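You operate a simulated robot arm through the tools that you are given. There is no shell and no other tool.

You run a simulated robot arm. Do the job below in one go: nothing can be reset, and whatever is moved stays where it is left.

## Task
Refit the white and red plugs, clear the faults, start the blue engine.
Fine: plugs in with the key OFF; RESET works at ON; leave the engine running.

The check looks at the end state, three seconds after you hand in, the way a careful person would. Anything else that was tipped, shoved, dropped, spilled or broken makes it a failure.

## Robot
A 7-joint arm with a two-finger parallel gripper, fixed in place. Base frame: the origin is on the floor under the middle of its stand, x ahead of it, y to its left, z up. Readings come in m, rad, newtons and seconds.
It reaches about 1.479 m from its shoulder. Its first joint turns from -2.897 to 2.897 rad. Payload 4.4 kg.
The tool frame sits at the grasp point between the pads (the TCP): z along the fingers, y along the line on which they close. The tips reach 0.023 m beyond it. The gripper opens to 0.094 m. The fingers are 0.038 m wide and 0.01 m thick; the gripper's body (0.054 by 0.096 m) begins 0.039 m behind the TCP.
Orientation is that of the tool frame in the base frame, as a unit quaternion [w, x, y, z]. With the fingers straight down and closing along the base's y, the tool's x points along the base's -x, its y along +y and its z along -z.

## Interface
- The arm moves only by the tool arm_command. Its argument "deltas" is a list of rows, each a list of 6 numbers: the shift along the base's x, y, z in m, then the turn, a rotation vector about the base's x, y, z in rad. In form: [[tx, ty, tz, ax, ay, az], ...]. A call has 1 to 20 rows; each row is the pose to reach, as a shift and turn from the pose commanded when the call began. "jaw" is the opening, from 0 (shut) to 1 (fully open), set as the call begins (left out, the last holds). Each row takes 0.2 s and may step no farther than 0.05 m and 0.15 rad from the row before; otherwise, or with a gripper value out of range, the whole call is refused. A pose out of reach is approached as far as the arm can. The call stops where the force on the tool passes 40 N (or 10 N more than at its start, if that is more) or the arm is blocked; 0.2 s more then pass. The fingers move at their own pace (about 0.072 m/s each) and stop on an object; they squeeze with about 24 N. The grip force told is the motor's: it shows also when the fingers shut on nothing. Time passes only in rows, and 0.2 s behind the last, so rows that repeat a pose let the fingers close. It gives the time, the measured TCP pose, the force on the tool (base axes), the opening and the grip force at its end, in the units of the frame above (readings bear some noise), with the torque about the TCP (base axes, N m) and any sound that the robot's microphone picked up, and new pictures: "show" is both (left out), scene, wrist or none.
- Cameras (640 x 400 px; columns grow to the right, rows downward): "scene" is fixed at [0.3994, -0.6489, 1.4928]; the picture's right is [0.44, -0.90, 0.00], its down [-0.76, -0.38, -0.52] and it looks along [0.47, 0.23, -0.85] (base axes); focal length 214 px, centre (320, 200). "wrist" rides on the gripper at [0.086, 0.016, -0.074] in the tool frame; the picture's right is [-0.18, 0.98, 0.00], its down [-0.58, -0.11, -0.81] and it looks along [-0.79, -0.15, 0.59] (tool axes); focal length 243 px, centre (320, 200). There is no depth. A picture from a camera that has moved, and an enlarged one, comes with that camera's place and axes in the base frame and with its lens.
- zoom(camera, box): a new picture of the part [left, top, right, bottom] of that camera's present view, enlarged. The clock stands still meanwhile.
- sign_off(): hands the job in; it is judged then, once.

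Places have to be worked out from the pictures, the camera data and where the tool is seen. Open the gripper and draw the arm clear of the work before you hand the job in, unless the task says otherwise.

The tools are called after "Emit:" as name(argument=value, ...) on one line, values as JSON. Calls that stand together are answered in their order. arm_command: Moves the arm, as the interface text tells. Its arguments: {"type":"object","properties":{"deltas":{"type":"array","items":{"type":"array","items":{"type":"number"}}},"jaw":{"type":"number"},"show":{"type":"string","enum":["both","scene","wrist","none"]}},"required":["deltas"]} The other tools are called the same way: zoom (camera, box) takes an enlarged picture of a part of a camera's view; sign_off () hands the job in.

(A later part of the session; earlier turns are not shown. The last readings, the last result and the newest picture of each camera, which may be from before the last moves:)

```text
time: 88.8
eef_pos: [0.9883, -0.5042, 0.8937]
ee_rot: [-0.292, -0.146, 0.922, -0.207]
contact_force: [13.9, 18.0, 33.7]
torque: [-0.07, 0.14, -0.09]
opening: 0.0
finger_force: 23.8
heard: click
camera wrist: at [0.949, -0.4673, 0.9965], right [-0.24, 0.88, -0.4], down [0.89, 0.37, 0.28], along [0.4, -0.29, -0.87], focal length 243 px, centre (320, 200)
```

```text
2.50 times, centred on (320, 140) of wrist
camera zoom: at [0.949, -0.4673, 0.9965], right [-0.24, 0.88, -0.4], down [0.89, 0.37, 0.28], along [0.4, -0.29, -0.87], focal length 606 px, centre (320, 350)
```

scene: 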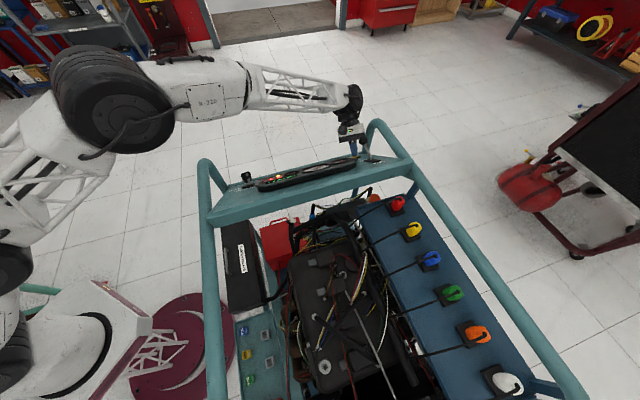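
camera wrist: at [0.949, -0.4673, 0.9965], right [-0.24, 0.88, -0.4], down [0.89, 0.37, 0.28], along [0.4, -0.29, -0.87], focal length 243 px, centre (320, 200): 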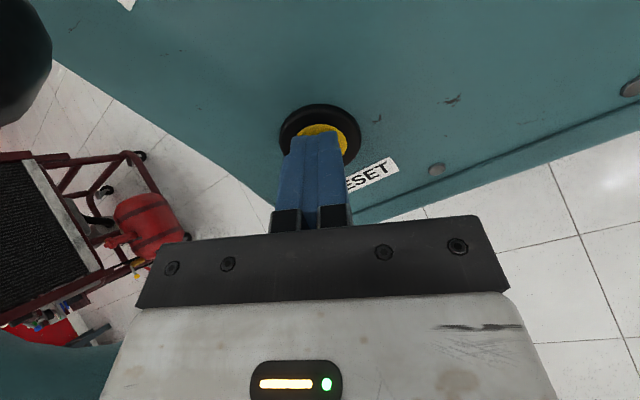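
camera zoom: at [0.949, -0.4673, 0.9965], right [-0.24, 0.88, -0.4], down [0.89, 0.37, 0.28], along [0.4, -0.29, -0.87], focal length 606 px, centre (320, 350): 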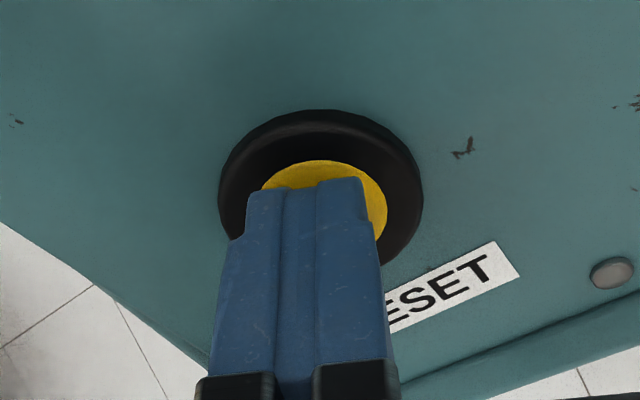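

A click was heard and the display now reads "NO FAULT". Backing off the button along the normal, then I'll verify the display.

Emit:
arm_command(deltas=[[0.012, 0.0117, 0.0186, 0, 0, 0], [0.028, 0.0273, 0.0434, 0, 0, 0], [0.046, 0.0448, 0.0712, 0, 0, 0], [0.056, 0.0546, 0.0867, 0, 0, 0], [0.056, 0.0546, 0.0867, 0, 0, 0]])

Emit:
zoom(camera="scene", box=[220, 155, 320, 205])

Emit:
zoom(camera="scene", box=[320, 120, 420, 190])

```text
time: 90.0
eef_pos: [1.0433, -0.4513, 0.9783]
ee_rot: [-0.292, -0.146, 0.922, -0.207]
contact_force: [-0.3, 0.7, -0.6]
torque: [-0.01, 0.02, -0.01]
opening: 0.0
finger_force: 24.1
camera wrist: at [1.0049, -0.4134, 1.0805], right [-0.24, 0.88, -0.4], down [0.89, 0.37, 0.28], along [0.4, -0.29, -0.87], focal length 243 px, centre (320, 200)
```

scene: 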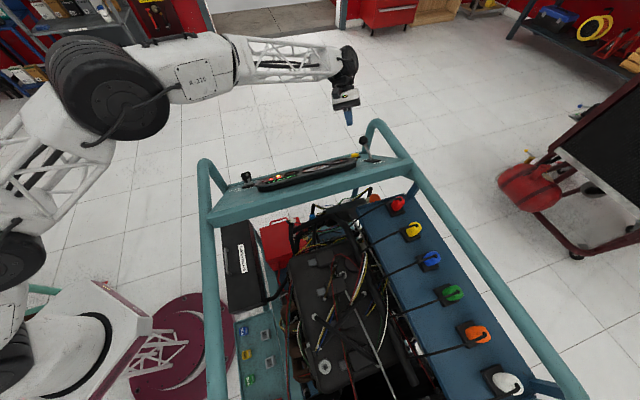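
wrist: 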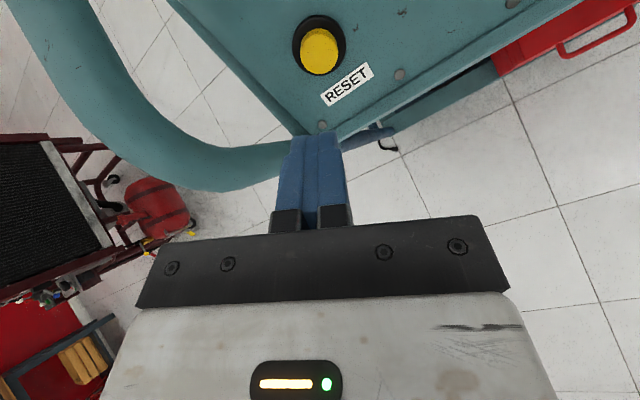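

```text
6.40 times, centred on (270, 180) of scene
camera zoom: at [0.3994, -0.6489, 1.4928], right [0.44, -0.9, 0.0], down [-0.76, -0.38, -0.52], along [0.47, 0.23, -0.85], focal length 1373 px, centre (640, 328)
```

zoom: 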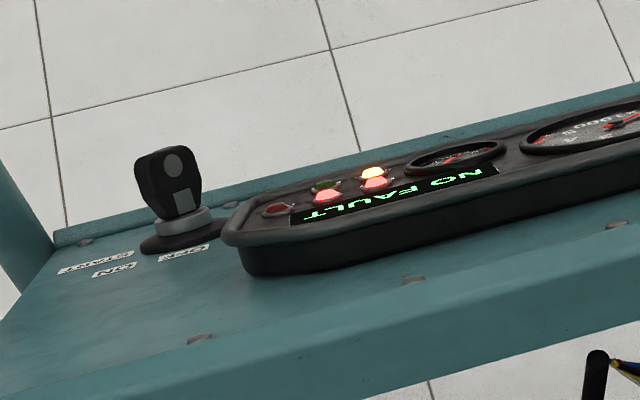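

```text
5.71 times, centred on (370, 155) of scene
camera zoom: at [0.3994, -0.6489, 1.4928], right [0.44, -0.9, 0.0], down [-0.76, -0.38, -0.52], along [0.47, 0.23, -0.85], focal length 1226 px, centre (34, 457)
```

zoom: 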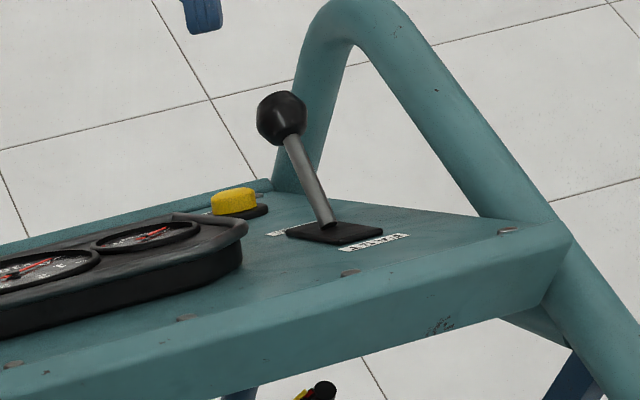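

NO FAULT is displayed, HOT is out, and the lever hasn't moved. Now back to the key for START: returning to hover over it with the jaw open, recentred 3 mm up-slope (which the grip forces indicated as the true key axis).

Emit:
arm_command(deltas=[[-0.033, 0.0313, 0.0014, 0, 0, 0], [-0.066, 0.0626, 0.0028, 0, 0, 0], [-0.099, 0.0938, 0.0042, 0, 0, 0], [-0.132, 0.1251, 0.0056, 0, 0, 0], [-0.165, 0.1564, 0.007, 0, 0, 0], [-0.198, 0.1876, 0.0084, 0, 0, 0], [-0.231, 0.2189, 0.0098, 0, 0, 0], [-0.264, 0.2502, 0.0112, 0, 0, 0], [-0.2969, 0.2814, 0.013, 0, 0, 0], [-0.2969, 0.2814, 0.013, 0, 0, 0], [-0.2969, 0.2814, 0.013, 0, 0, 0]], jaw=0.42)

Emit:
zoom(camera="wrist", box=[210, 0, 430, 140])

```text
time: 92.4
eef_pos: [0.7462, -0.1694, 0.9904]
ee_rot: [-0.292, -0.146, 0.923, -0.206]
contact_force: [-0.3, 0.5, -0.2]
torque: [-0.01, 0.01, 0.0]
opening: 0.0394
finger_force: 0.1
camera wrist: at [0.7076, -0.1338, 1.0935], right [-0.24, 0.88, -0.4], down [0.89, 0.37, 0.28], along [0.4, -0.29, -0.87], focal length 243 px, centre (320, 200)
```

scene: 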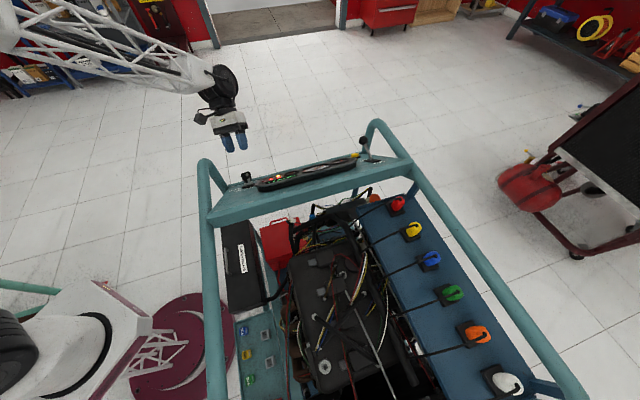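
wrist: 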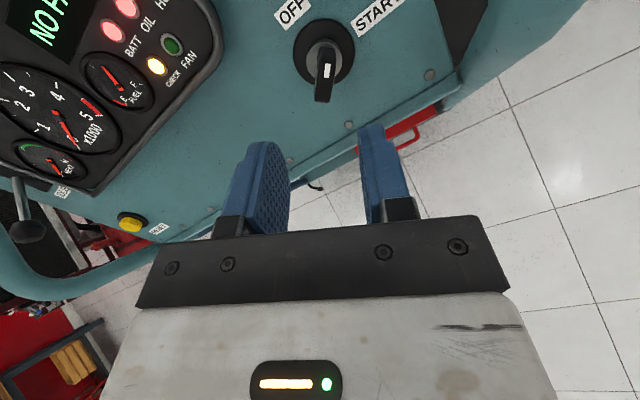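

```text
2.86 times, centred on (320, 70) of wrist
camera zoom: at [0.7076, -0.1338, 1.0935], right [-0.24, 0.88, -0.4], down [0.89, 0.37, 0.28], along [0.4, -0.29, -0.87], focal length 693 px, centre (320, 571)
```

zoom: 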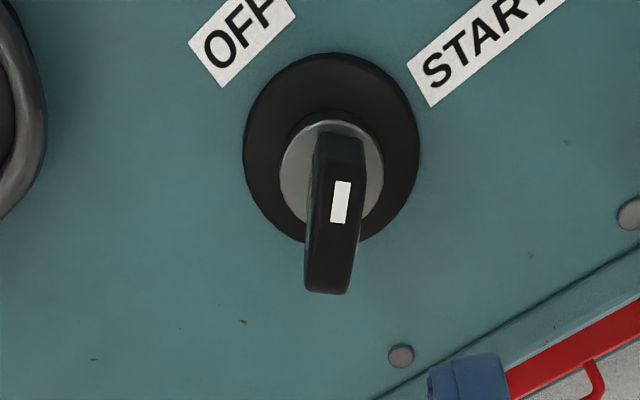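

The key has settled further round to its ON detent (≈45°, pointing at ON), so it's rotated ~18° relative to my jaw. Rotating the tool a further 0.32 rad clockwise about the normal to match it, then checking.

Emit:
arm_command(deltas=[[0, 0, 0, -0.0512, -0.0498, -0.0795], [0, 0, 0, -0.1023, -0.0995, -0.159], [0, 0, 0, -0.1535, -0.1493, -0.2386], [0, 0, 0, -0.1535, -0.1493, -0.2386], [0, 0, 0, -0.1535, -0.1493, -0.2386]])

Emit:
zoom(camera="wrist", box=[210, 0, 430, 140])

```text
time: 93.6
eef_pos: [0.7449, -0.169, 0.9906]
ee_rot: [-0.256, 0.004, 0.934, -0.251]
contact_force: [0.4, 0.3, 0.5]
torque: [-0.05, -0.02, -0.01]
opening: 0.0393
finger_force: 0.0
camera wrist: at [0.7052, -0.108, 1.0803], right [0.04, 0.83, -0.55], down [0.91, 0.2, 0.37], along [0.42, -0.51, -0.75], focal length 243 px, centre (320, 200)
```

scene: 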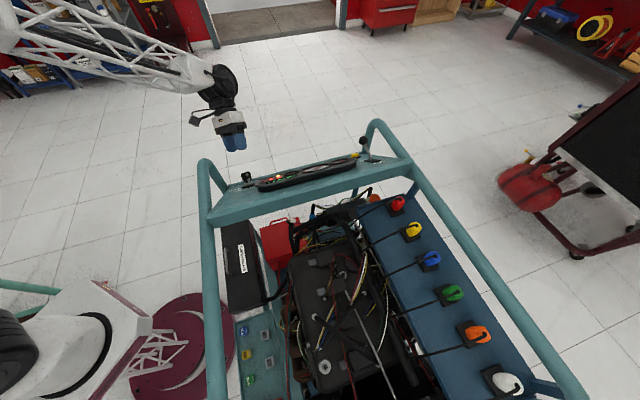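
wrist: 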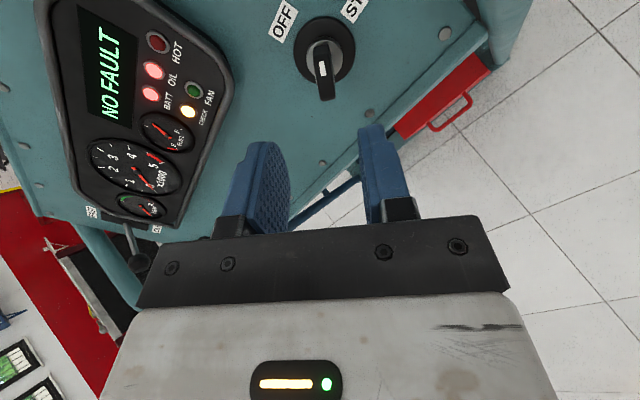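

```text
2.86 times, centred on (320, 70) of wrist
camera zoom: at [0.7052, -0.108, 1.0803], right [0.04, 0.83, -0.55], down [0.91, 0.2, 0.37], along [0.42, -0.51, -0.75], focal length 693 px, centre (320, 571)
```

zoom: 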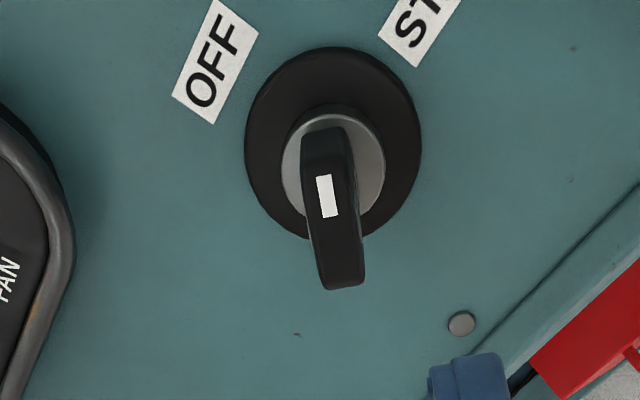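

Now the jaw is aligned with the key plate within a few degrees; there's ~1.5 mm lateral offset, which I'll trim while advancing 10 cm along the normal.

Emit:
arm_command(deltas=[[-0.012, -0.011, -0.0185, 0, 0, 0], [-0.024, -0.0225, -0.037, 0, 0, 0], [-0.036, -0.034, -0.056, 0, 0, 0], [-0.0481, -0.0457, -0.0751, 0, 0, 0], [-0.0481, -0.0457, -0.0751, 0, 0, 0], [-0.0481, -0.0457, -0.0751, 0, 0, 0]], show="wrist")

Emit:
zoom(camera="wrist", box=[220, 40, 420, 220])

```text
time: 95.0
eef_pos: [0.6979, -0.2128, 0.9153]
ee_rot: [-0.256, 0.004, 0.934, -0.25]
contact_force: [0.3, 0.5, 0.1]
torque: [0.03, 0.01, 0.0]
opening: 0.0396
finger_force: 0.1
camera wrist: at [0.6565, -0.153, 1.0051], right [0.04, 0.83, -0.55], down [0.91, 0.2, 0.37], along [0.42, -0.51, -0.75], focal length 243 px, centre (320, 200)
```

wrist: 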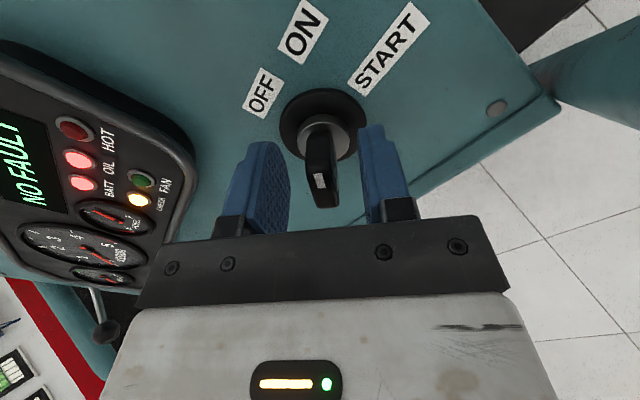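

```text
2.22 times, centred on (320, 130) of wrist
camera zoom: at [0.6565, -0.153, 1.0051], right [0.04, 0.83, -0.55], down [0.91, 0.2, 0.37], along [0.42, -0.51, -0.75], focal length 539 px, centre (320, 356)
```

zoom: 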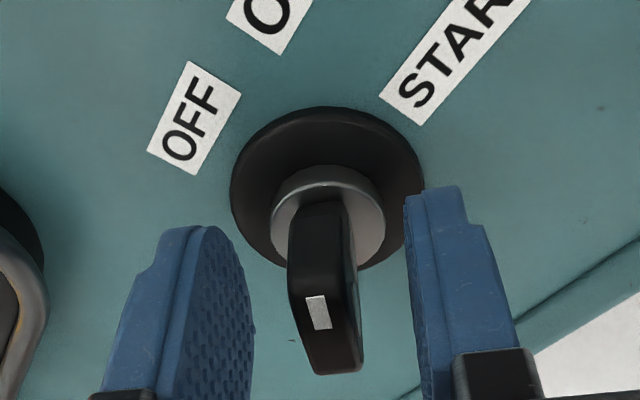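

The key is centred and aligned between the pads. Closing on it.

Emit:
arm_command(deltas=[[0, 0, 0, 0, 0, 0], [0, 0, 0, 0, 0, 0], [0, 0, 0, 0, 0, 0]], jaw=0, show="none")

```text
time: 95.8
eef_pos: [0.699, -0.2138, 0.9155]
ee_rot: [-0.255, 0.004, 0.934, -0.25]
contact_force: [-1.7, 30.7, -10.3]
torque: [-0.32, -0.5, 0.7]
opening: 0.0119
finger_force: 44.5
```

Gripping shows a 32 N side pull along +y of the tool: the key axis is ≈2.8 mm that way. Shifting to relieve it before turning.

Emit:
arm_command(deltas=[[-0.0002, 0.0012, -0.0007, 0, 0, 0], [-0.0003, 0.0025, -0.0013, 0, 0, 0], [-0.0003, 0.0025, -0.0013, 0, 0, 0]], show="none")

```text
time: 96.6
eef_pos: [0.698, -0.214, 0.9142]
ee_rot: [-0.255, 0.005, 0.934, -0.25]
contact_force: [15.2, -28.4, -0.5]
torque: [-0.6, 0.93, -0.36]
opening: 0.0119
finger_force: 45.2
```

Overshot (stiffness ≈21 N/mm); backing off by about 1.3 mm.

Emit:
arm_command(deltas=[[0.0001, -0.0006, 0.0003, 0, 0, 0], [0.0002, -0.0011, 0.0006, 0, 0, 0], [0.0002, -0.0011, 0.0006, 0, 0, 0]], show="wrist")

Emit:
zoom(camera="wrist", box=[220, 40, 420, 220])

```text
time: 97.4
eef_pos: [0.6978, -0.2137, 0.9146]
ee_rot: [-0.256, 0.005, 0.934, -0.251]
contact_force: [0.7, -18.4, 1.5]
torque: [-0.31, -0.92, 0.68]
opening: 0.0116
finger_force: 44.8
camera wrist: at [0.6565, -0.152, 1.0046], right [0.04, 0.83, -0.55], down [0.91, 0.2, 0.37], along [0.42, -0.51, -0.75], focal length 243 px, centre (320, 200)
```

wrist: 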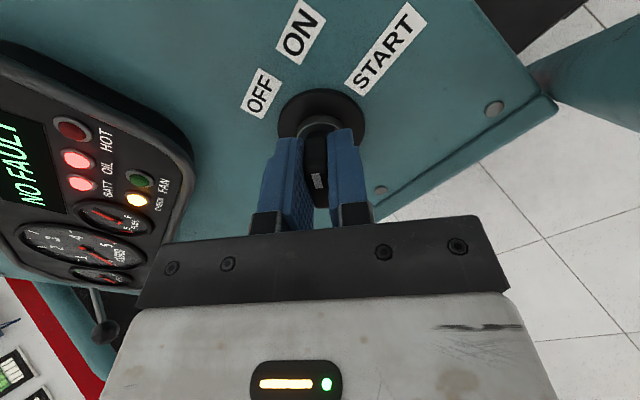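

```text
2.22 times, centred on (320, 130) of wrist
camera zoom: at [0.6565, -0.152, 1.0046], right [0.04, 0.83, -0.55], down [0.91, 0.2, 0.37], along [0.42, -0.51, -0.75], focal length 539 px, centre (320, 356)
```

zoom: 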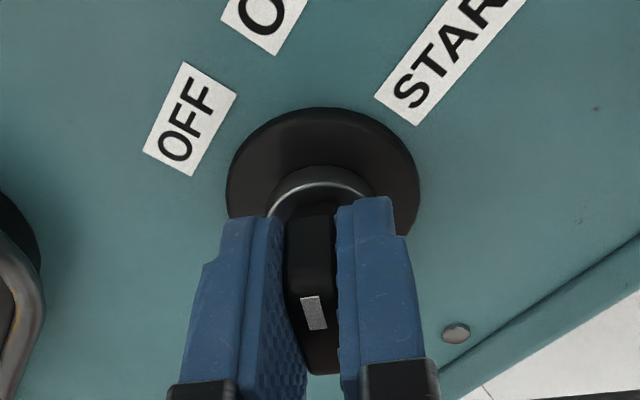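

Still -17 N along tool y; moving another 0.8 mm back to null it, then beginning the turn with the first small step.

Emit:
arm_command(deltas=[[0.0001, -0.0007, 0.0004, 0, 0, 0], [0.0001, -0.0007, 0.0004, 0, 0, 0]], show="none")

Emit:
arm_command(deltas=[[0, 0, 0, -0.0478, -0.0466, -0.0744], [0, 0, 0, -0.0478, -0.0466, -0.0744]], show="none")

```text
time: 98.0
eef_pos: [0.6972, -0.2135, 0.9153]
ee_rot: [-0.255, 0.003, 0.934, -0.25]
contact_force: [-0.4, 9.1, 1.1]
torque: [-0.27, 0.01, 0.21]
opening: 0.012
finger_force: 45.0
```

```text
time: 98.6
eef_pos: [0.6981, -0.2131, 0.9139]
ee_rot: [-0.243, 0.051, 0.932, -0.263]
contact_force: [-9.6, 33.2, -5.1]
torque: [0.07, -0.82, 0.7]
opening: 0.0119
finger_force: 44.9
```

A 0.1 rad step works but builds side load (+24 N along tool y), implying the turning centre is offset; I'll translate to null that, and see how the load responds.

Emit:
arm_command(deltas=[[-0.0002, 0.0006, -0.0003, 0, 0, 0], [-0.0004, 0.0012, -0.0005, 0, 0, 0]], show="wrist")

Emit:
zoom(camera="wrist", box=[220, 40, 420, 220])

Emit:
zoom(camera="scene", box=[210, 140, 310, 210])

```text
time: 99.2
eef_pos: [0.6971, -0.2126, 0.9145]
ee_rot: [-0.243, 0.05, 0.932, -0.263]
contact_force: [-2.2, 21.9, -12.4]
torque: [0.05, 1.15, -0.56]
opening: 0.0117
finger_force: 45.0
camera wrist: at [0.6572, -0.1444, 0.9994], right [0.13, 0.8, -0.58], down [0.9, 0.15, 0.41], along [0.42, -0.58, -0.7], focal length 243 px, centre (320, 200)
```

wrist: 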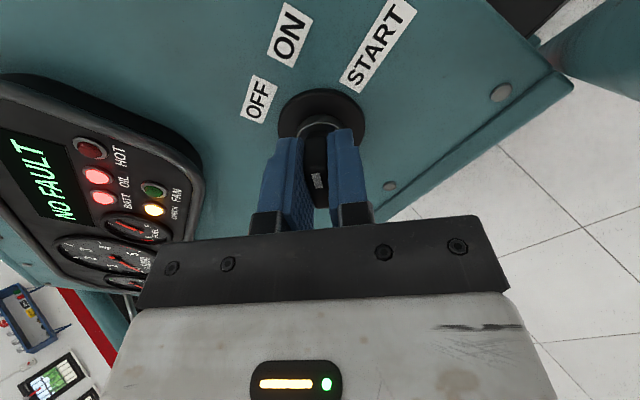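

```text
2.22 times, centred on (320, 130) of wrist
camera zoom: at [0.6572, -0.1444, 0.9994], right [0.13, 0.8, -0.58], down [0.9, 0.15, 0.41], along [0.42, -0.58, -0.7], focal length 539 px, centre (320, 356)
```

zoom: 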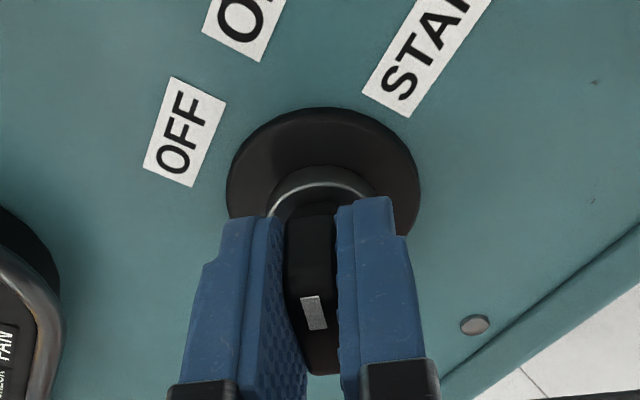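

```text
5.71 times, centred on (260, 175) of scene
camera zoom: at [0.3994, -0.6489, 1.4928], right [0.44, -0.9, 0.0], down [-0.76, -0.38, -0.52], along [0.47, 0.23, -0.85], focal length 1226 px, centre (663, 343)
```

zoom: 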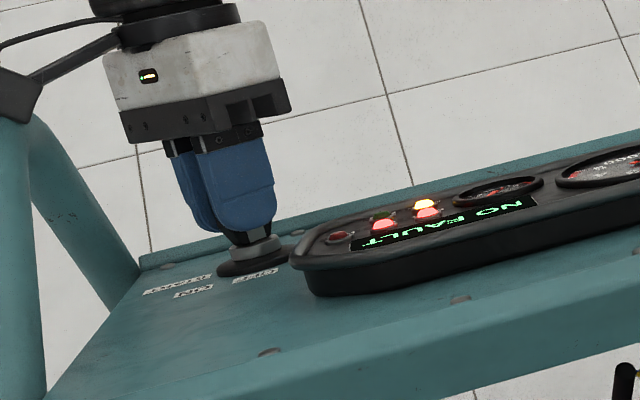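

The scene view shows that turning further clockwise would swing the wrist camera into the hoop tube (post at ≈(0.665,-0.115), top z≈0.98). I'll release the key, back out along the normal, and flip the tool 180° about the normal so the camera is on the free side.

Emit:
arm_command(deltas=[[0, 0, 0, 0, 0, 0], [0, 0, 0, 0, 0, 0], [0, 0, 0, 0, 0, 0]], jaw=0.42, show="none")

Emit:
arm_command(deltas=[[0.0143, 0.014, 0.0223, 0, 0, 0], [0.0287, 0.028, 0.0446, 0, 0, 0], [0.043, 0.0419, 0.067, 0, 0, 0], [0.0574, 0.0559, 0.0893, 0, 0, 0], [0.0717, 0.0699, 0.1116, 0, 0, 0], [0.0717, 0.0699, 0.1116, 0.0717, 0.0699, 0.1116], [0.0717, 0.0699, 0.1116, 0.1434, 0.1398, 0.2232], [0.0717, 0.0699, 0.1116, 0.2151, 0.2097, 0.3348], [0.0717, 0.0699, 0.1116, 0.2868, 0.2796, 0.4464]])

Emit:
zoom(camera="scene", box=[200, 140, 320, 210])

```text
time: 100.0
eef_pos: [0.6983, -0.2128, 0.9159]
ee_rot: [-0.242, 0.05, 0.932, -0.264]
contact_force: [-0.4, -0.6, -0.1]
torque: [0.03, -0.02, 0.01]
opening: 0.0393
finger_force: 0.0
```

```text
time: 102.0
eef_pos: [0.7695, -0.1422, 1.0261]
ee_rot: [-0.31, -0.228, 0.905, -0.18]
contact_force: [-0.2, 0.1, 0.3]
torque: [-0.02, 0.0, -0.05]
opening: 0.0395
finger_force: 0.0
camera wrist: at [0.7351, -0.1203, 1.1352], right [-0.39, 0.87, -0.3], down [0.85, 0.46, 0.25], along [0.35, -0.16, -0.92], focal length 243 px, centre (320, 200)
```

scene: 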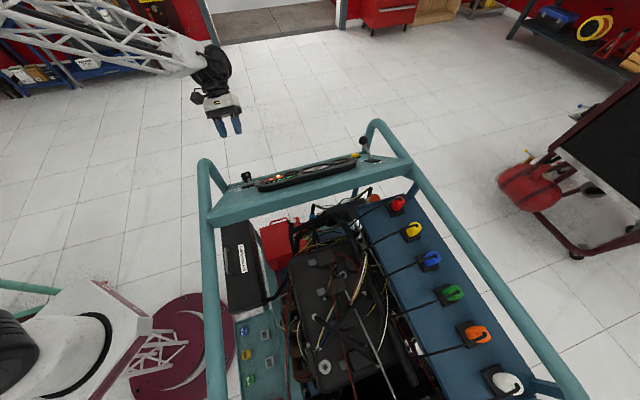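
wrist: 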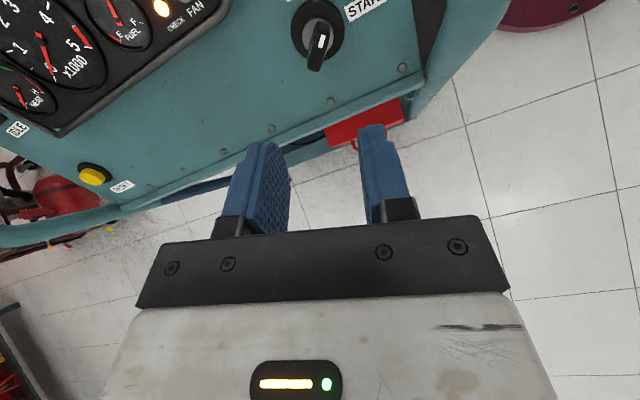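

```text
5.33 times, centred on (260, 175) of scene
camera zoom: at [0.3994, -0.6489, 1.4928], right [0.44, -0.9, 0.0], down [-0.76, -0.38, -0.52], along [0.47, 0.23, -0.85], focal length 1144 px, centre (640, 333)
```

zoom: 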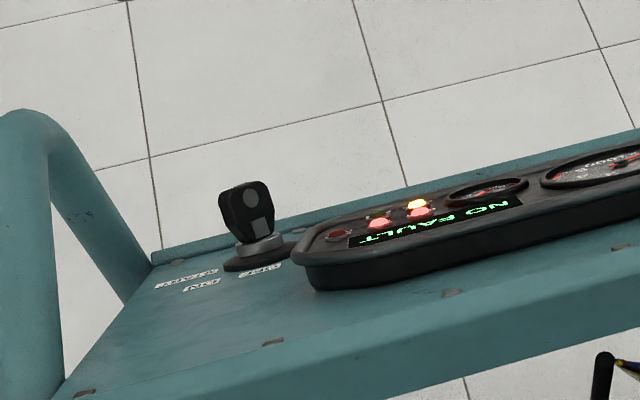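

Key still at ON with NO FAULT. Continuing the counter-clockwise flip about the normal (another 1.47 rad for now) and checking that the arm follows.

Emit:
arm_command(deltas=[[0, 0, 0, 0.0703, 0.0685, 0.1094], [0, 0, 0, 0.1405, 0.137, 0.2187], [0, 0, 0, 0.2108, 0.2055, 0.3281], [0, 0, 0, 0.2811, 0.274, 0.4375], [0, 0, 0, 0.3513, 0.3425, 0.5468], [0, 0, 0, 0.4216, 0.411, 0.6562], [0, 0, 0, 0.4918, 0.4795, 0.7656], [0, 0, 0, 0.5621, 0.548, 0.8749], [0, 0, 0, 0.6324, 0.6165, 0.9843], [0, 0, 0, 0.7026, 0.685, 1.0937]])

```text
time: 104.2
eef_pos: [0.7692, -0.1418, 1.027]
ee_rot: [0.351, 0.777, -0.518, -0.074]
contact_force: [-0.2, -0.6, 0.2]
torque: [0.03, 0.01, 0.03]
opening: 0.0397
finger_force: 0.0
camera wrist: at [0.8313, -0.1851, 1.114], right [-0.82, -0.06, 0.56], down [0.2, 0.9, 0.39], along [-0.53, 0.43, -0.73], focal length 243 px, centre (320, 200)
```

scene: 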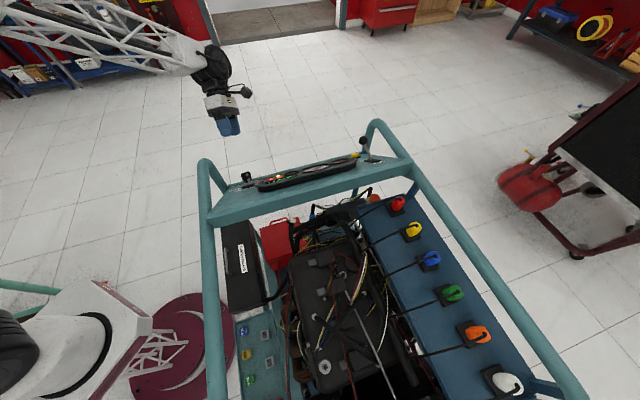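
wrist: 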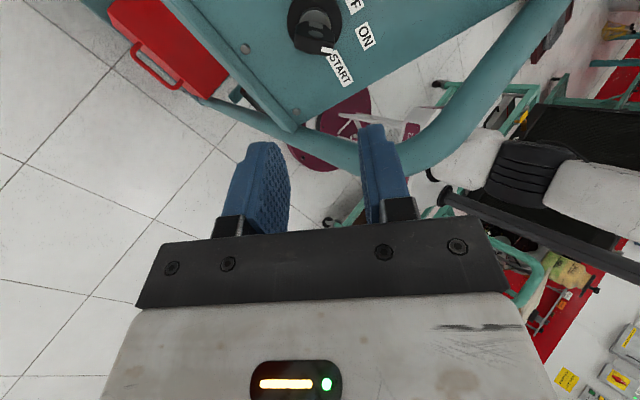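

Arm follows well. Finishing the flip (another 1.17 rad) so the jaw lines up with the key at ON.

Emit:
arm_command(deltas=[[0, 0, 0, 0.07, 0.0682, 0.1089], [0, 0, 0, 0.14, 0.1364, 0.2178], [0, 0, 0, 0.21, 0.2046, 0.3267], [0, 0, 0, 0.28, 0.2729, 0.4356], [0, 0, 0, 0.35, 0.3411, 0.5445], [0, 0, 0, 0.42, 0.4093, 0.6534], [0, 0, 0, 0.49, 0.4775, 0.7623], [0, 0, 0, 0.5597, 0.5457, 0.8712], [0, 0, 0, 0.5597, 0.5457, 0.8712]])

Emit:
zoom(camera="wrist", box=[210, 0, 430, 140])

```text
time: 106.2
eef_pos: [0.7713, -0.1426, 1.0263]
ee_rot: [0.252, 0.934, -0.003, -0.255]
contact_force: [-0.6, -0.3, -0.4]
torque: [0.0, -0.01, 0.01]
opening: 0.0394
finger_force: 0.1
camera wrist: at [0.8826, -0.1329, 1.0496], right [-0.04, -0.83, 0.55], down [-0.13, 0.55, 0.82], along [-0.99, -0.04, -0.14], focal length 243 px, centre (320, 200)
```

scene: 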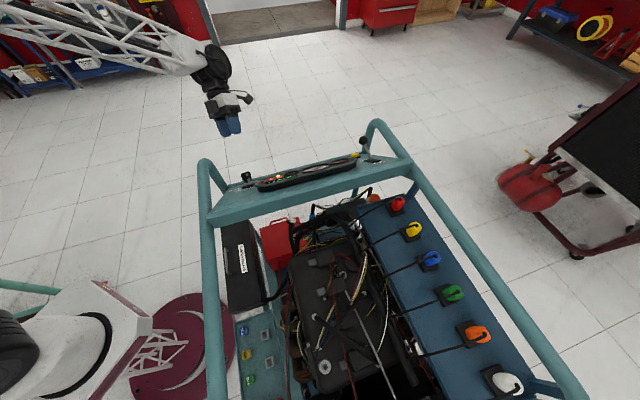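
wrist: 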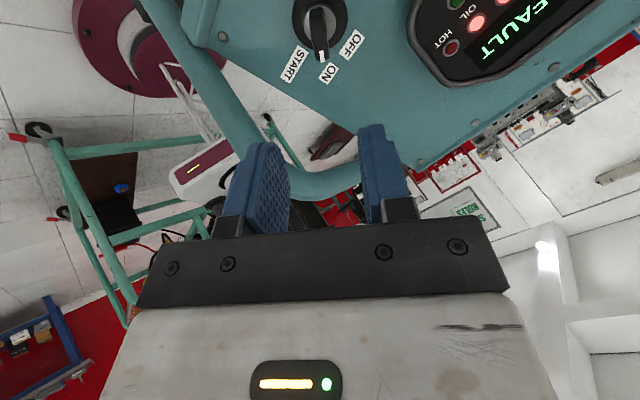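

```text
2.86 times, centred on (320, 70) of wrist
camera zoom: at [0.8826, -0.1329, 1.0496], right [-0.04, -0.83, 0.55], down [-0.13, 0.55, 0.82], along [-0.99, -0.04, -0.14], focal length 693 px, centre (320, 571)
```

zoom: 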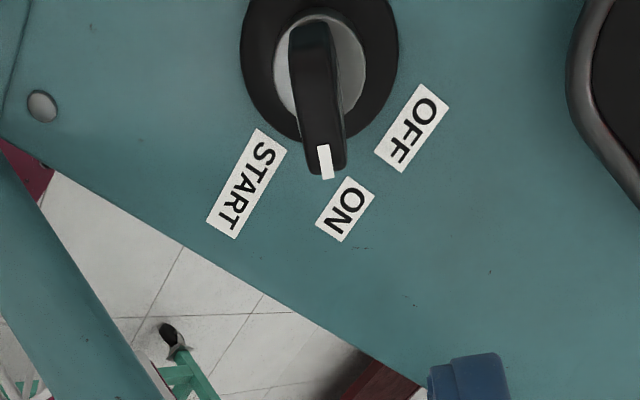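

The view from the flipped side shows the white pointer exactly at ON. Comparing pre- and post-flip views separates camera bias from real offset: the key axis is ≈3.8 mm along my current tool +x. Correcting that while approaching 11 cm along the normal.

Emit:
arm_command(deltas=[[-0.0123, -0.013, -0.021, 0, 0, 0], [-0.0246, -0.026, -0.0419, 0, 0, 0], [-0.037, -0.0391, -0.0629, 0, 0, 0], [-0.0493, -0.0521, -0.0838, 0, 0, 0], [-0.0493, -0.0521, -0.0838, 0, 0, 0], [-0.0493, -0.0521, -0.0838, 0, 0, 0]])

Emit:
zoom(camera="wrist", box=[210, 20, 430, 160])

Emit:
zoom(camera="scene", box=[200, 130, 320, 210])

```text
time: 107.6
eef_pos: [0.7197, -0.1952, 0.9418]
ee_rot: [0.251, 0.934, -0.004, -0.254]
contact_force: [0.1, 0.1, -1.2]
torque: [-0.03, 0.01, -0.03]
opening: 0.0393
finger_force: 0.1
camera wrist: at [0.8326, -0.1857, 0.9656], right [-0.04, -0.83, 0.55], down [-0.13, 0.55, 0.82], along [-0.99, -0.04, -0.14], focal length 243 px, centre (320, 200)
```

scene: 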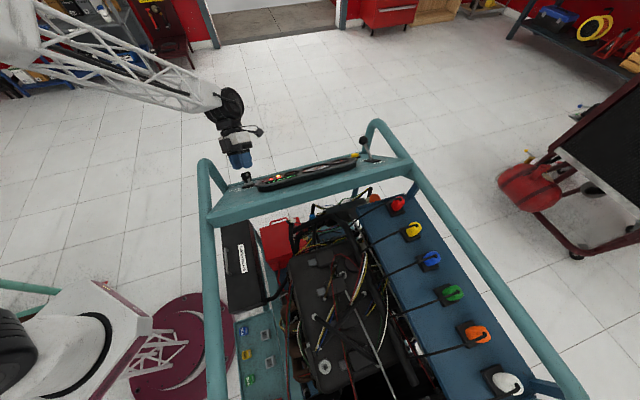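
wrist: 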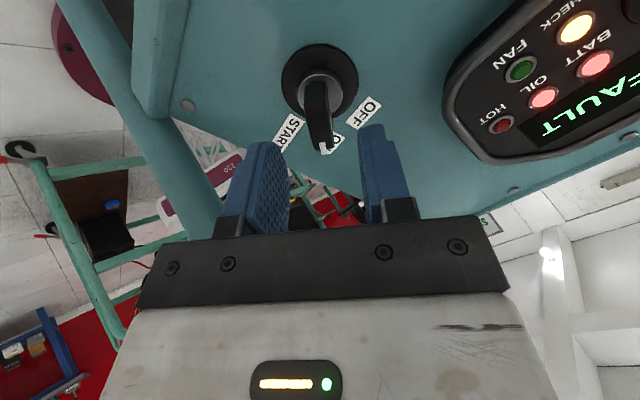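

```text
2.86 times, centred on (320, 90) of wrist
camera zoom: at [0.8326, -0.1857, 0.9656], right [-0.04, -0.83, 0.55], down [-0.13, 0.55, 0.82], along [-0.99, -0.04, -0.14], focal length 693 px, centre (320, 514)
```

zoom: 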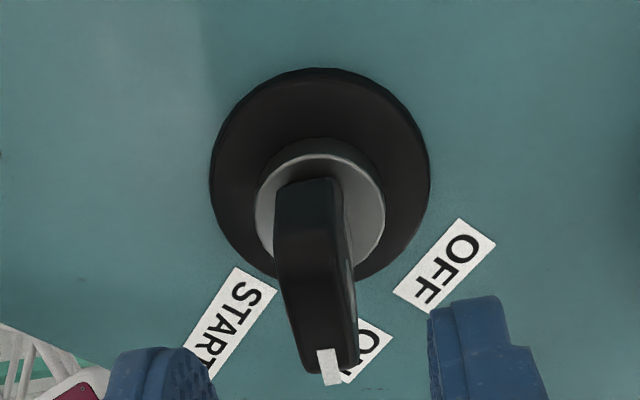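

```text
5.00 times, centred on (260, 170) of scene
camera zoom: at [0.3994, -0.6489, 1.4928], right [0.44, -0.9, 0.0], down [-0.76, -0.38, -0.52], along [0.47, 0.23, -0.85], focal length 1072 px, centre (620, 350)
```

zoom: 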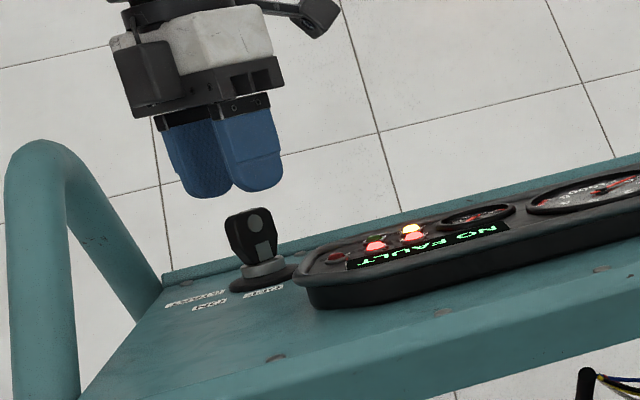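

Taking the parallax properly into account (panel ~13 mm deeper than modelled) the tool axis is now within ~0.5 mm of the key axis. Advancing another 45 mm to straddle the bow.

Emit:
arm_command(deltas=[[-0.0072, -0.007, -0.0112, 0, 0, 0], [-0.0143, -0.0141, -0.0223, 0, 0, 0], [-0.0215, -0.0211, -0.0335, 0, 0, 0], [-0.0215, -0.0211, -0.0335, 0, 0, 0], [-0.0215, -0.0211, -0.0335, 0, 0, 0]], show="wrist")

Emit:
zoom(camera="wrist", box=[210, 60, 430, 220])

Emit:
zoom(camera="scene", box=[200, 130, 320, 210])

```text
time: 108.8
eef_pos: [0.6991, -0.2153, 0.9093]
ee_rot: [0.25, 0.934, -0.005, -0.254]
contact_force: [-0.3, -0.2, -0.6]
torque: [0.01, -0.01, 0.0]
opening: 0.0394
finger_force: 0.0
camera wrist: at [0.8117, -0.2054, 0.9323], right [-0.04, -0.83, 0.55], down [-0.13, 0.55, 0.82], along [-0.99, -0.04, -0.14], focal length 243 px, centre (320, 200)
```

wrist: 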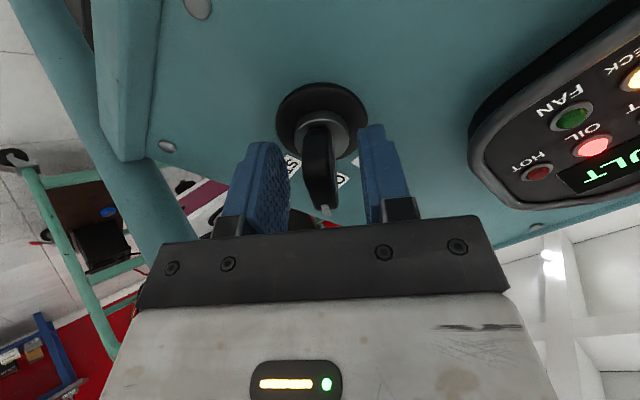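

```text
2.50 times, centred on (320, 140) of wrist
camera zoom: at [0.8117, -0.2054, 0.9323], right [-0.04, -0.83, 0.55], down [-0.13, 0.55, 0.82], along [-0.99, -0.04, -0.14], focal length 606 px, centre (320, 350)
```

zoom: 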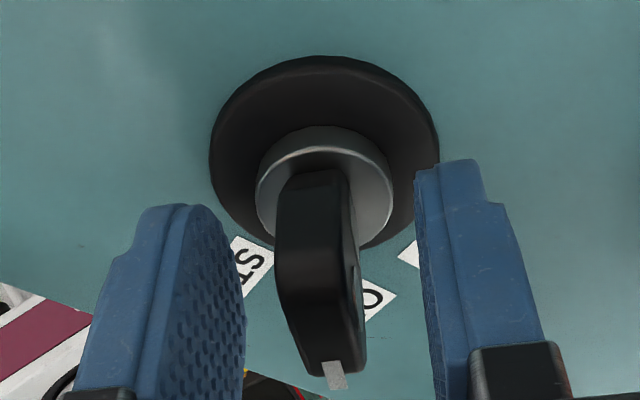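

```text
5.00 times, centred on (260, 170) of scene
camera zoom: at [0.3994, -0.6489, 1.4928], right [0.44, -0.9, 0.0], down [-0.76, -0.38, -0.52], along [0.47, 0.23, -0.85], focal length 1072 px, centre (620, 350)
```

zoom: 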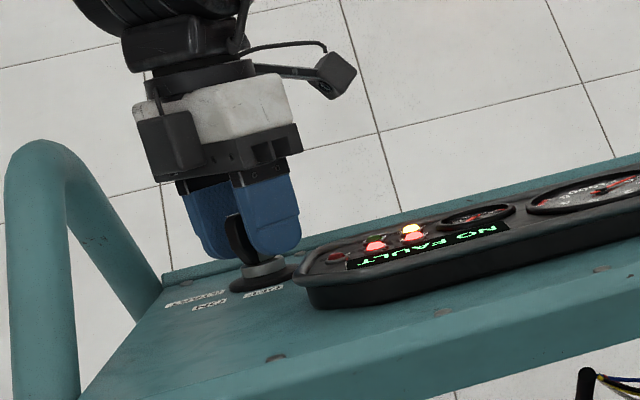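

Key is between the pads with clearance. Closing to a loose 17 mm fork (key is 12 mm) so side loads don't build up, then turning clockwise.

Emit:
arm_command(deltas=[[0, 0, 0, 0, 0, 0], [0, 0, 0, 0, 0, 0]], jaw=0.18, show="none")

Emit:
arm_command(deltas=[[0, 0, 0, -0.0574, -0.0563, -0.0894], [0, 0, 0, -0.1147, -0.1126, -0.1788], [0, 0, 0, -0.1721, -0.1688, -0.2682], [0, 0, 0, -0.2294, -0.2251, -0.3576]])

Emit:
zoom(camera="wrist", box=[210, 60, 430, 220])

Emit:
zoom(camera="scene", box=[200, 130, 320, 210])

```text
time: 109.4
eef_pos: [0.6998, -0.2157, 0.909]
ee_rot: [0.251, 0.934, -0.004, -0.255]
contact_force: [0.7, 0.3, 0.5]
torque: [0.0, -0.04, 0.0]
opening: 0.017
finger_force: 0.0
```

```text
time: 110.4
eef_pos: [0.699, -0.2149, 0.9083]
ee_rot: [0.304, 0.906, -0.227, -0.186]
contact_force: [-0.6, 3.0, -1.8]
torque: [0.03, 0.03, 0.02]
opening: 0.0182
finger_force: 1.0
camera wrist: at [0.8007, -0.2371, 0.9588], right [-0.44, -0.6, 0.66], down [-0.06, 0.76, 0.65], along [-0.89, 0.25, -0.38], focal length 243 px, centre (320, 200)
```

scene: 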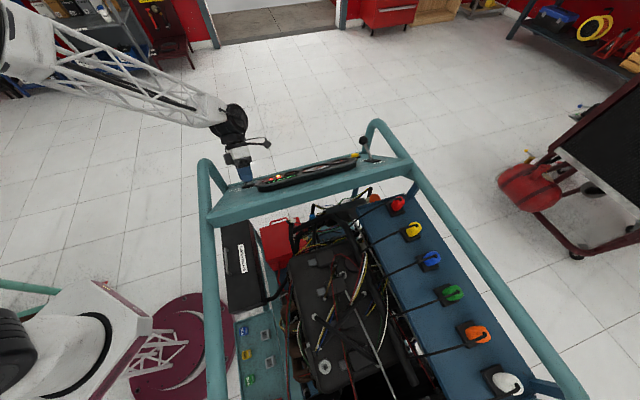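
wrist: 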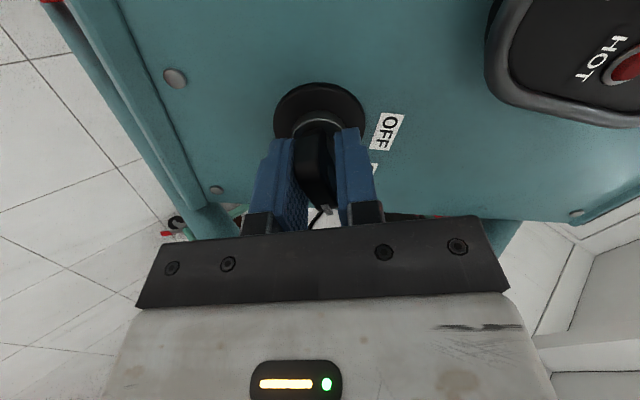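

```text
2.50 times, centred on (320, 140) of wrist
camera zoom: at [0.8007, -0.2371, 0.9588], right [-0.44, -0.6, 0.66], down [-0.06, 0.76, 0.65], along [-0.89, 0.25, -0.38], focal length 606 px, centre (320, 350)
```

zoom: 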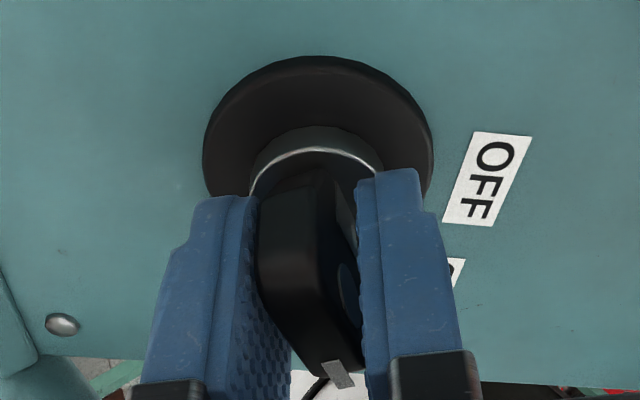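

```text
5.00 times, centred on (260, 170) of scene
camera zoom: at [0.3994, -0.6489, 1.4928], right [0.44, -0.9, 0.0], down [-0.76, -0.38, -0.52], along [0.47, 0.23, -0.85], focal length 1072 px, centre (620, 350)
```

zoom: 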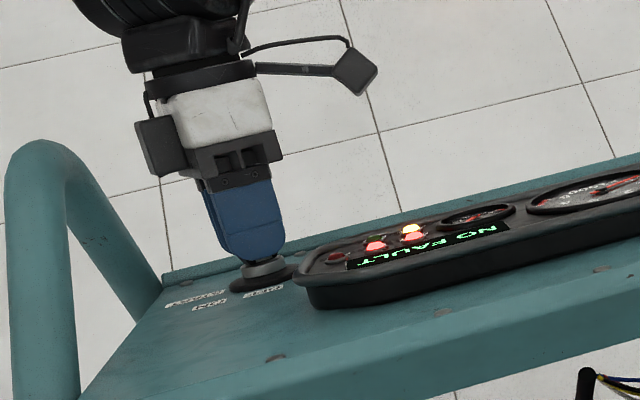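

Fork works with almost no side load; the key is following. Continuing clockwise another 0.3 rad and listening for the engine.

Emit:
arm_command(deltas=[[0, 0, 0, -0.0574, -0.0563, -0.0894], [0, 0, 0, -0.1147, -0.1126, -0.1788], [0, 0, 0, -0.1434, -0.1407, -0.2235]])

Emit:
zoom(camera="wrist", box=[210, 60, 430, 220])

Emit:
zoom(camera="scene", box=[200, 130, 320, 210])

```text
time: 111.2
eef_pos: [0.7003, -0.2166, 0.9104]
ee_rot: [0.329, 0.862, -0.36, -0.138]
contact_force: [1.8, 3.2, -4.7]
torque: [0.14, 0.02, 0.01]
opening: 0.0191
finger_force: 2.8
camera wrist: at [0.7869, -0.2505, 0.9767], right [-0.65, -0.38, 0.66], down [0.03, 0.85, 0.53], along [-0.76, 0.37, -0.54], focal length 243 px, centre (320, 200)
```

scene: 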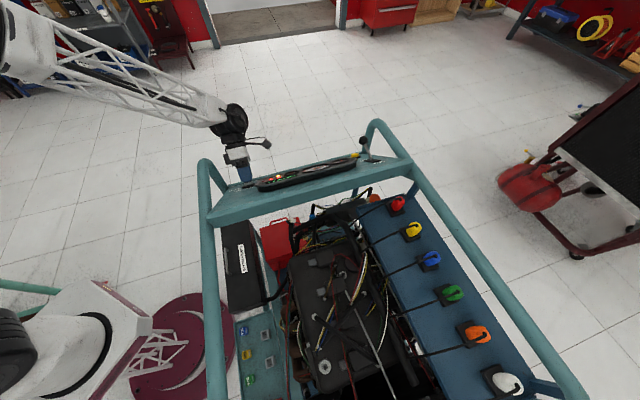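
wrist: 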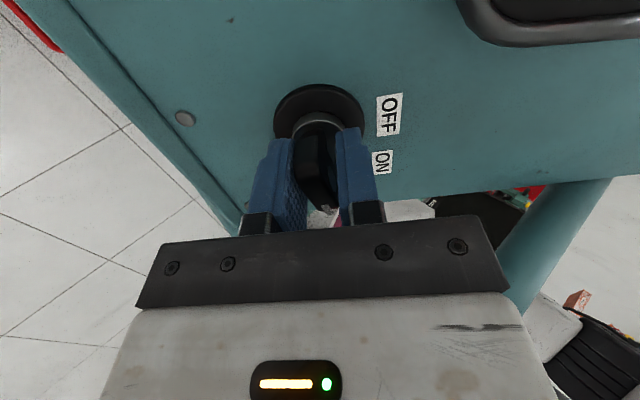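

```text
2.50 times, centred on (320, 140) of wrist
camera zoom: at [0.7869, -0.2505, 0.9767], right [-0.65, -0.38, 0.66], down [0.03, 0.85, 0.53], along [-0.76, 0.37, -0.54], focal length 606 px, centre (320, 350)
```

zoom: 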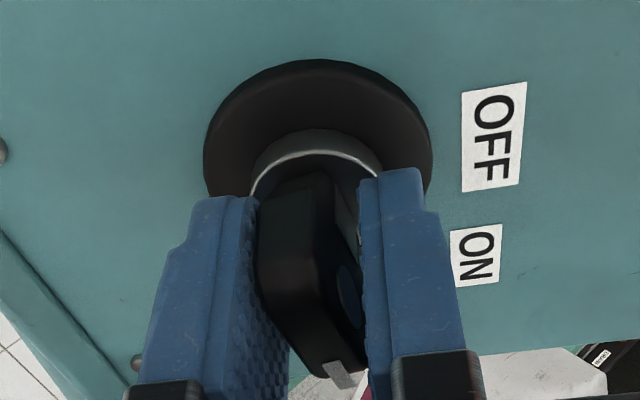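

```text
5.00 times, centred on (260, 170) of scene
camera zoom: at [0.3994, -0.6489, 1.4928], right [0.44, -0.9, 0.0], down [-0.76, -0.38, -0.52], along [0.47, 0.23, -0.85], focal length 1072 px, centre (620, 350)
```

zoom: 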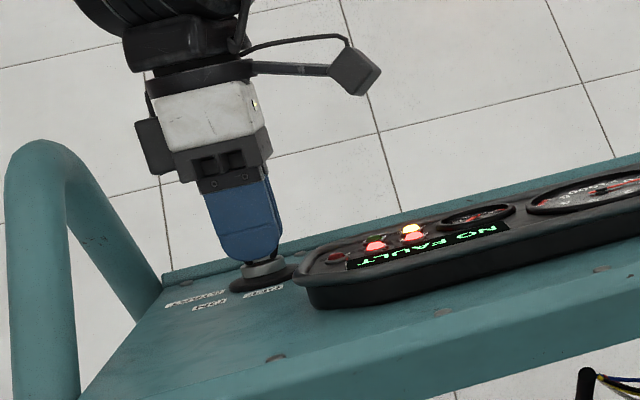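

No start yet: the tool is at ~90° but the key lags ~13° in the loose fork. Closing the jaw to about 12.5 mm will square the key up toward START.

Emit:
arm_command(deltas=[[0, 0, 0, 0, 0, 0], [0, 0, 0, 0, 0, 0], [0, 0, 0, 0, 0, 0]], jaw=0.13)

Emit:
zoom(camera="scene", box=[200, 130, 360, 210])

Emit:
zoom(camera="wrist", box=[210, 60, 430, 220])

```text
time: 112.0
eef_pos: [0.699, -0.2152, 0.9089]
ee_rot: [0.329, 0.863, -0.359, -0.138]
contact_force: [5.4, 3.5, -3.1]
torque: [0.09, -0.02, 0.09]
opening: 0.0151
finger_force: 2.6
camera wrist: at [0.7869, -0.2504, 0.9766], right [-0.65, -0.39, 0.66], down [0.03, 0.85, 0.53], along [-0.76, 0.36, -0.54], focal length 243 px, centre (320, 200)
```

scene: 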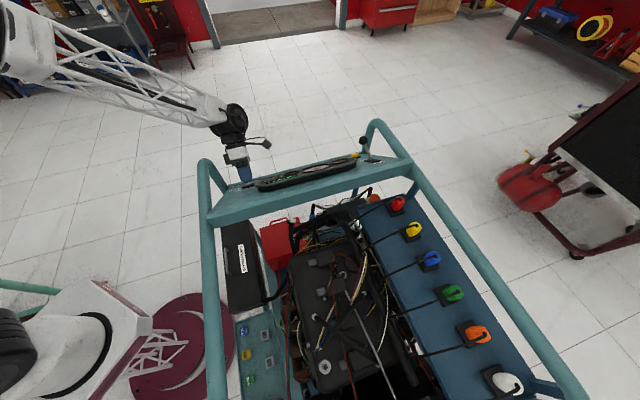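
wrist: 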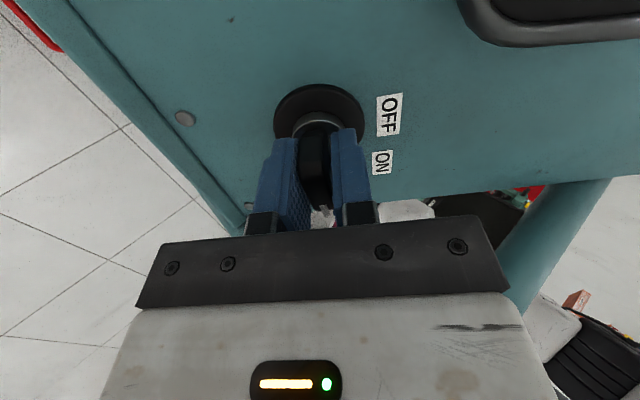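

```text
4.00 times, centred on (280, 170) of scene
camera zoom: at [0.3994, -0.6489, 1.4928], right [0.44, -0.9, 0.0], down [-0.76, -0.38, -0.52], along [0.47, 0.23, -0.85], focal length 858 px, centre (480, 320)
```

zoom: 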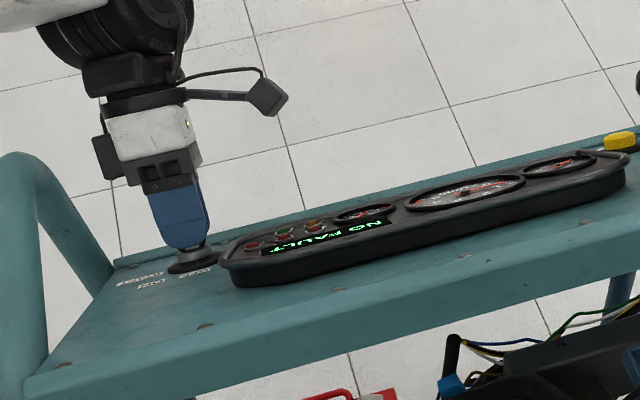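

```text
2.50 times, centred on (320, 140) of wrist
camera zoom: at [0.7869, -0.2504, 0.9766], right [-0.65, -0.39, 0.66], down [0.03, 0.85, 0.53], along [-0.76, 0.36, -0.54], focal length 606 px, centre (320, 350)
```

zoom: 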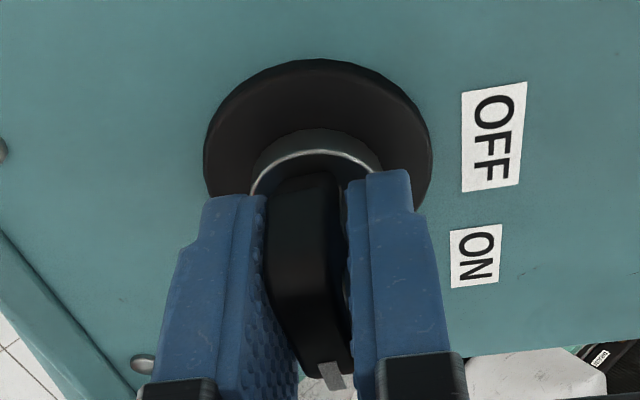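

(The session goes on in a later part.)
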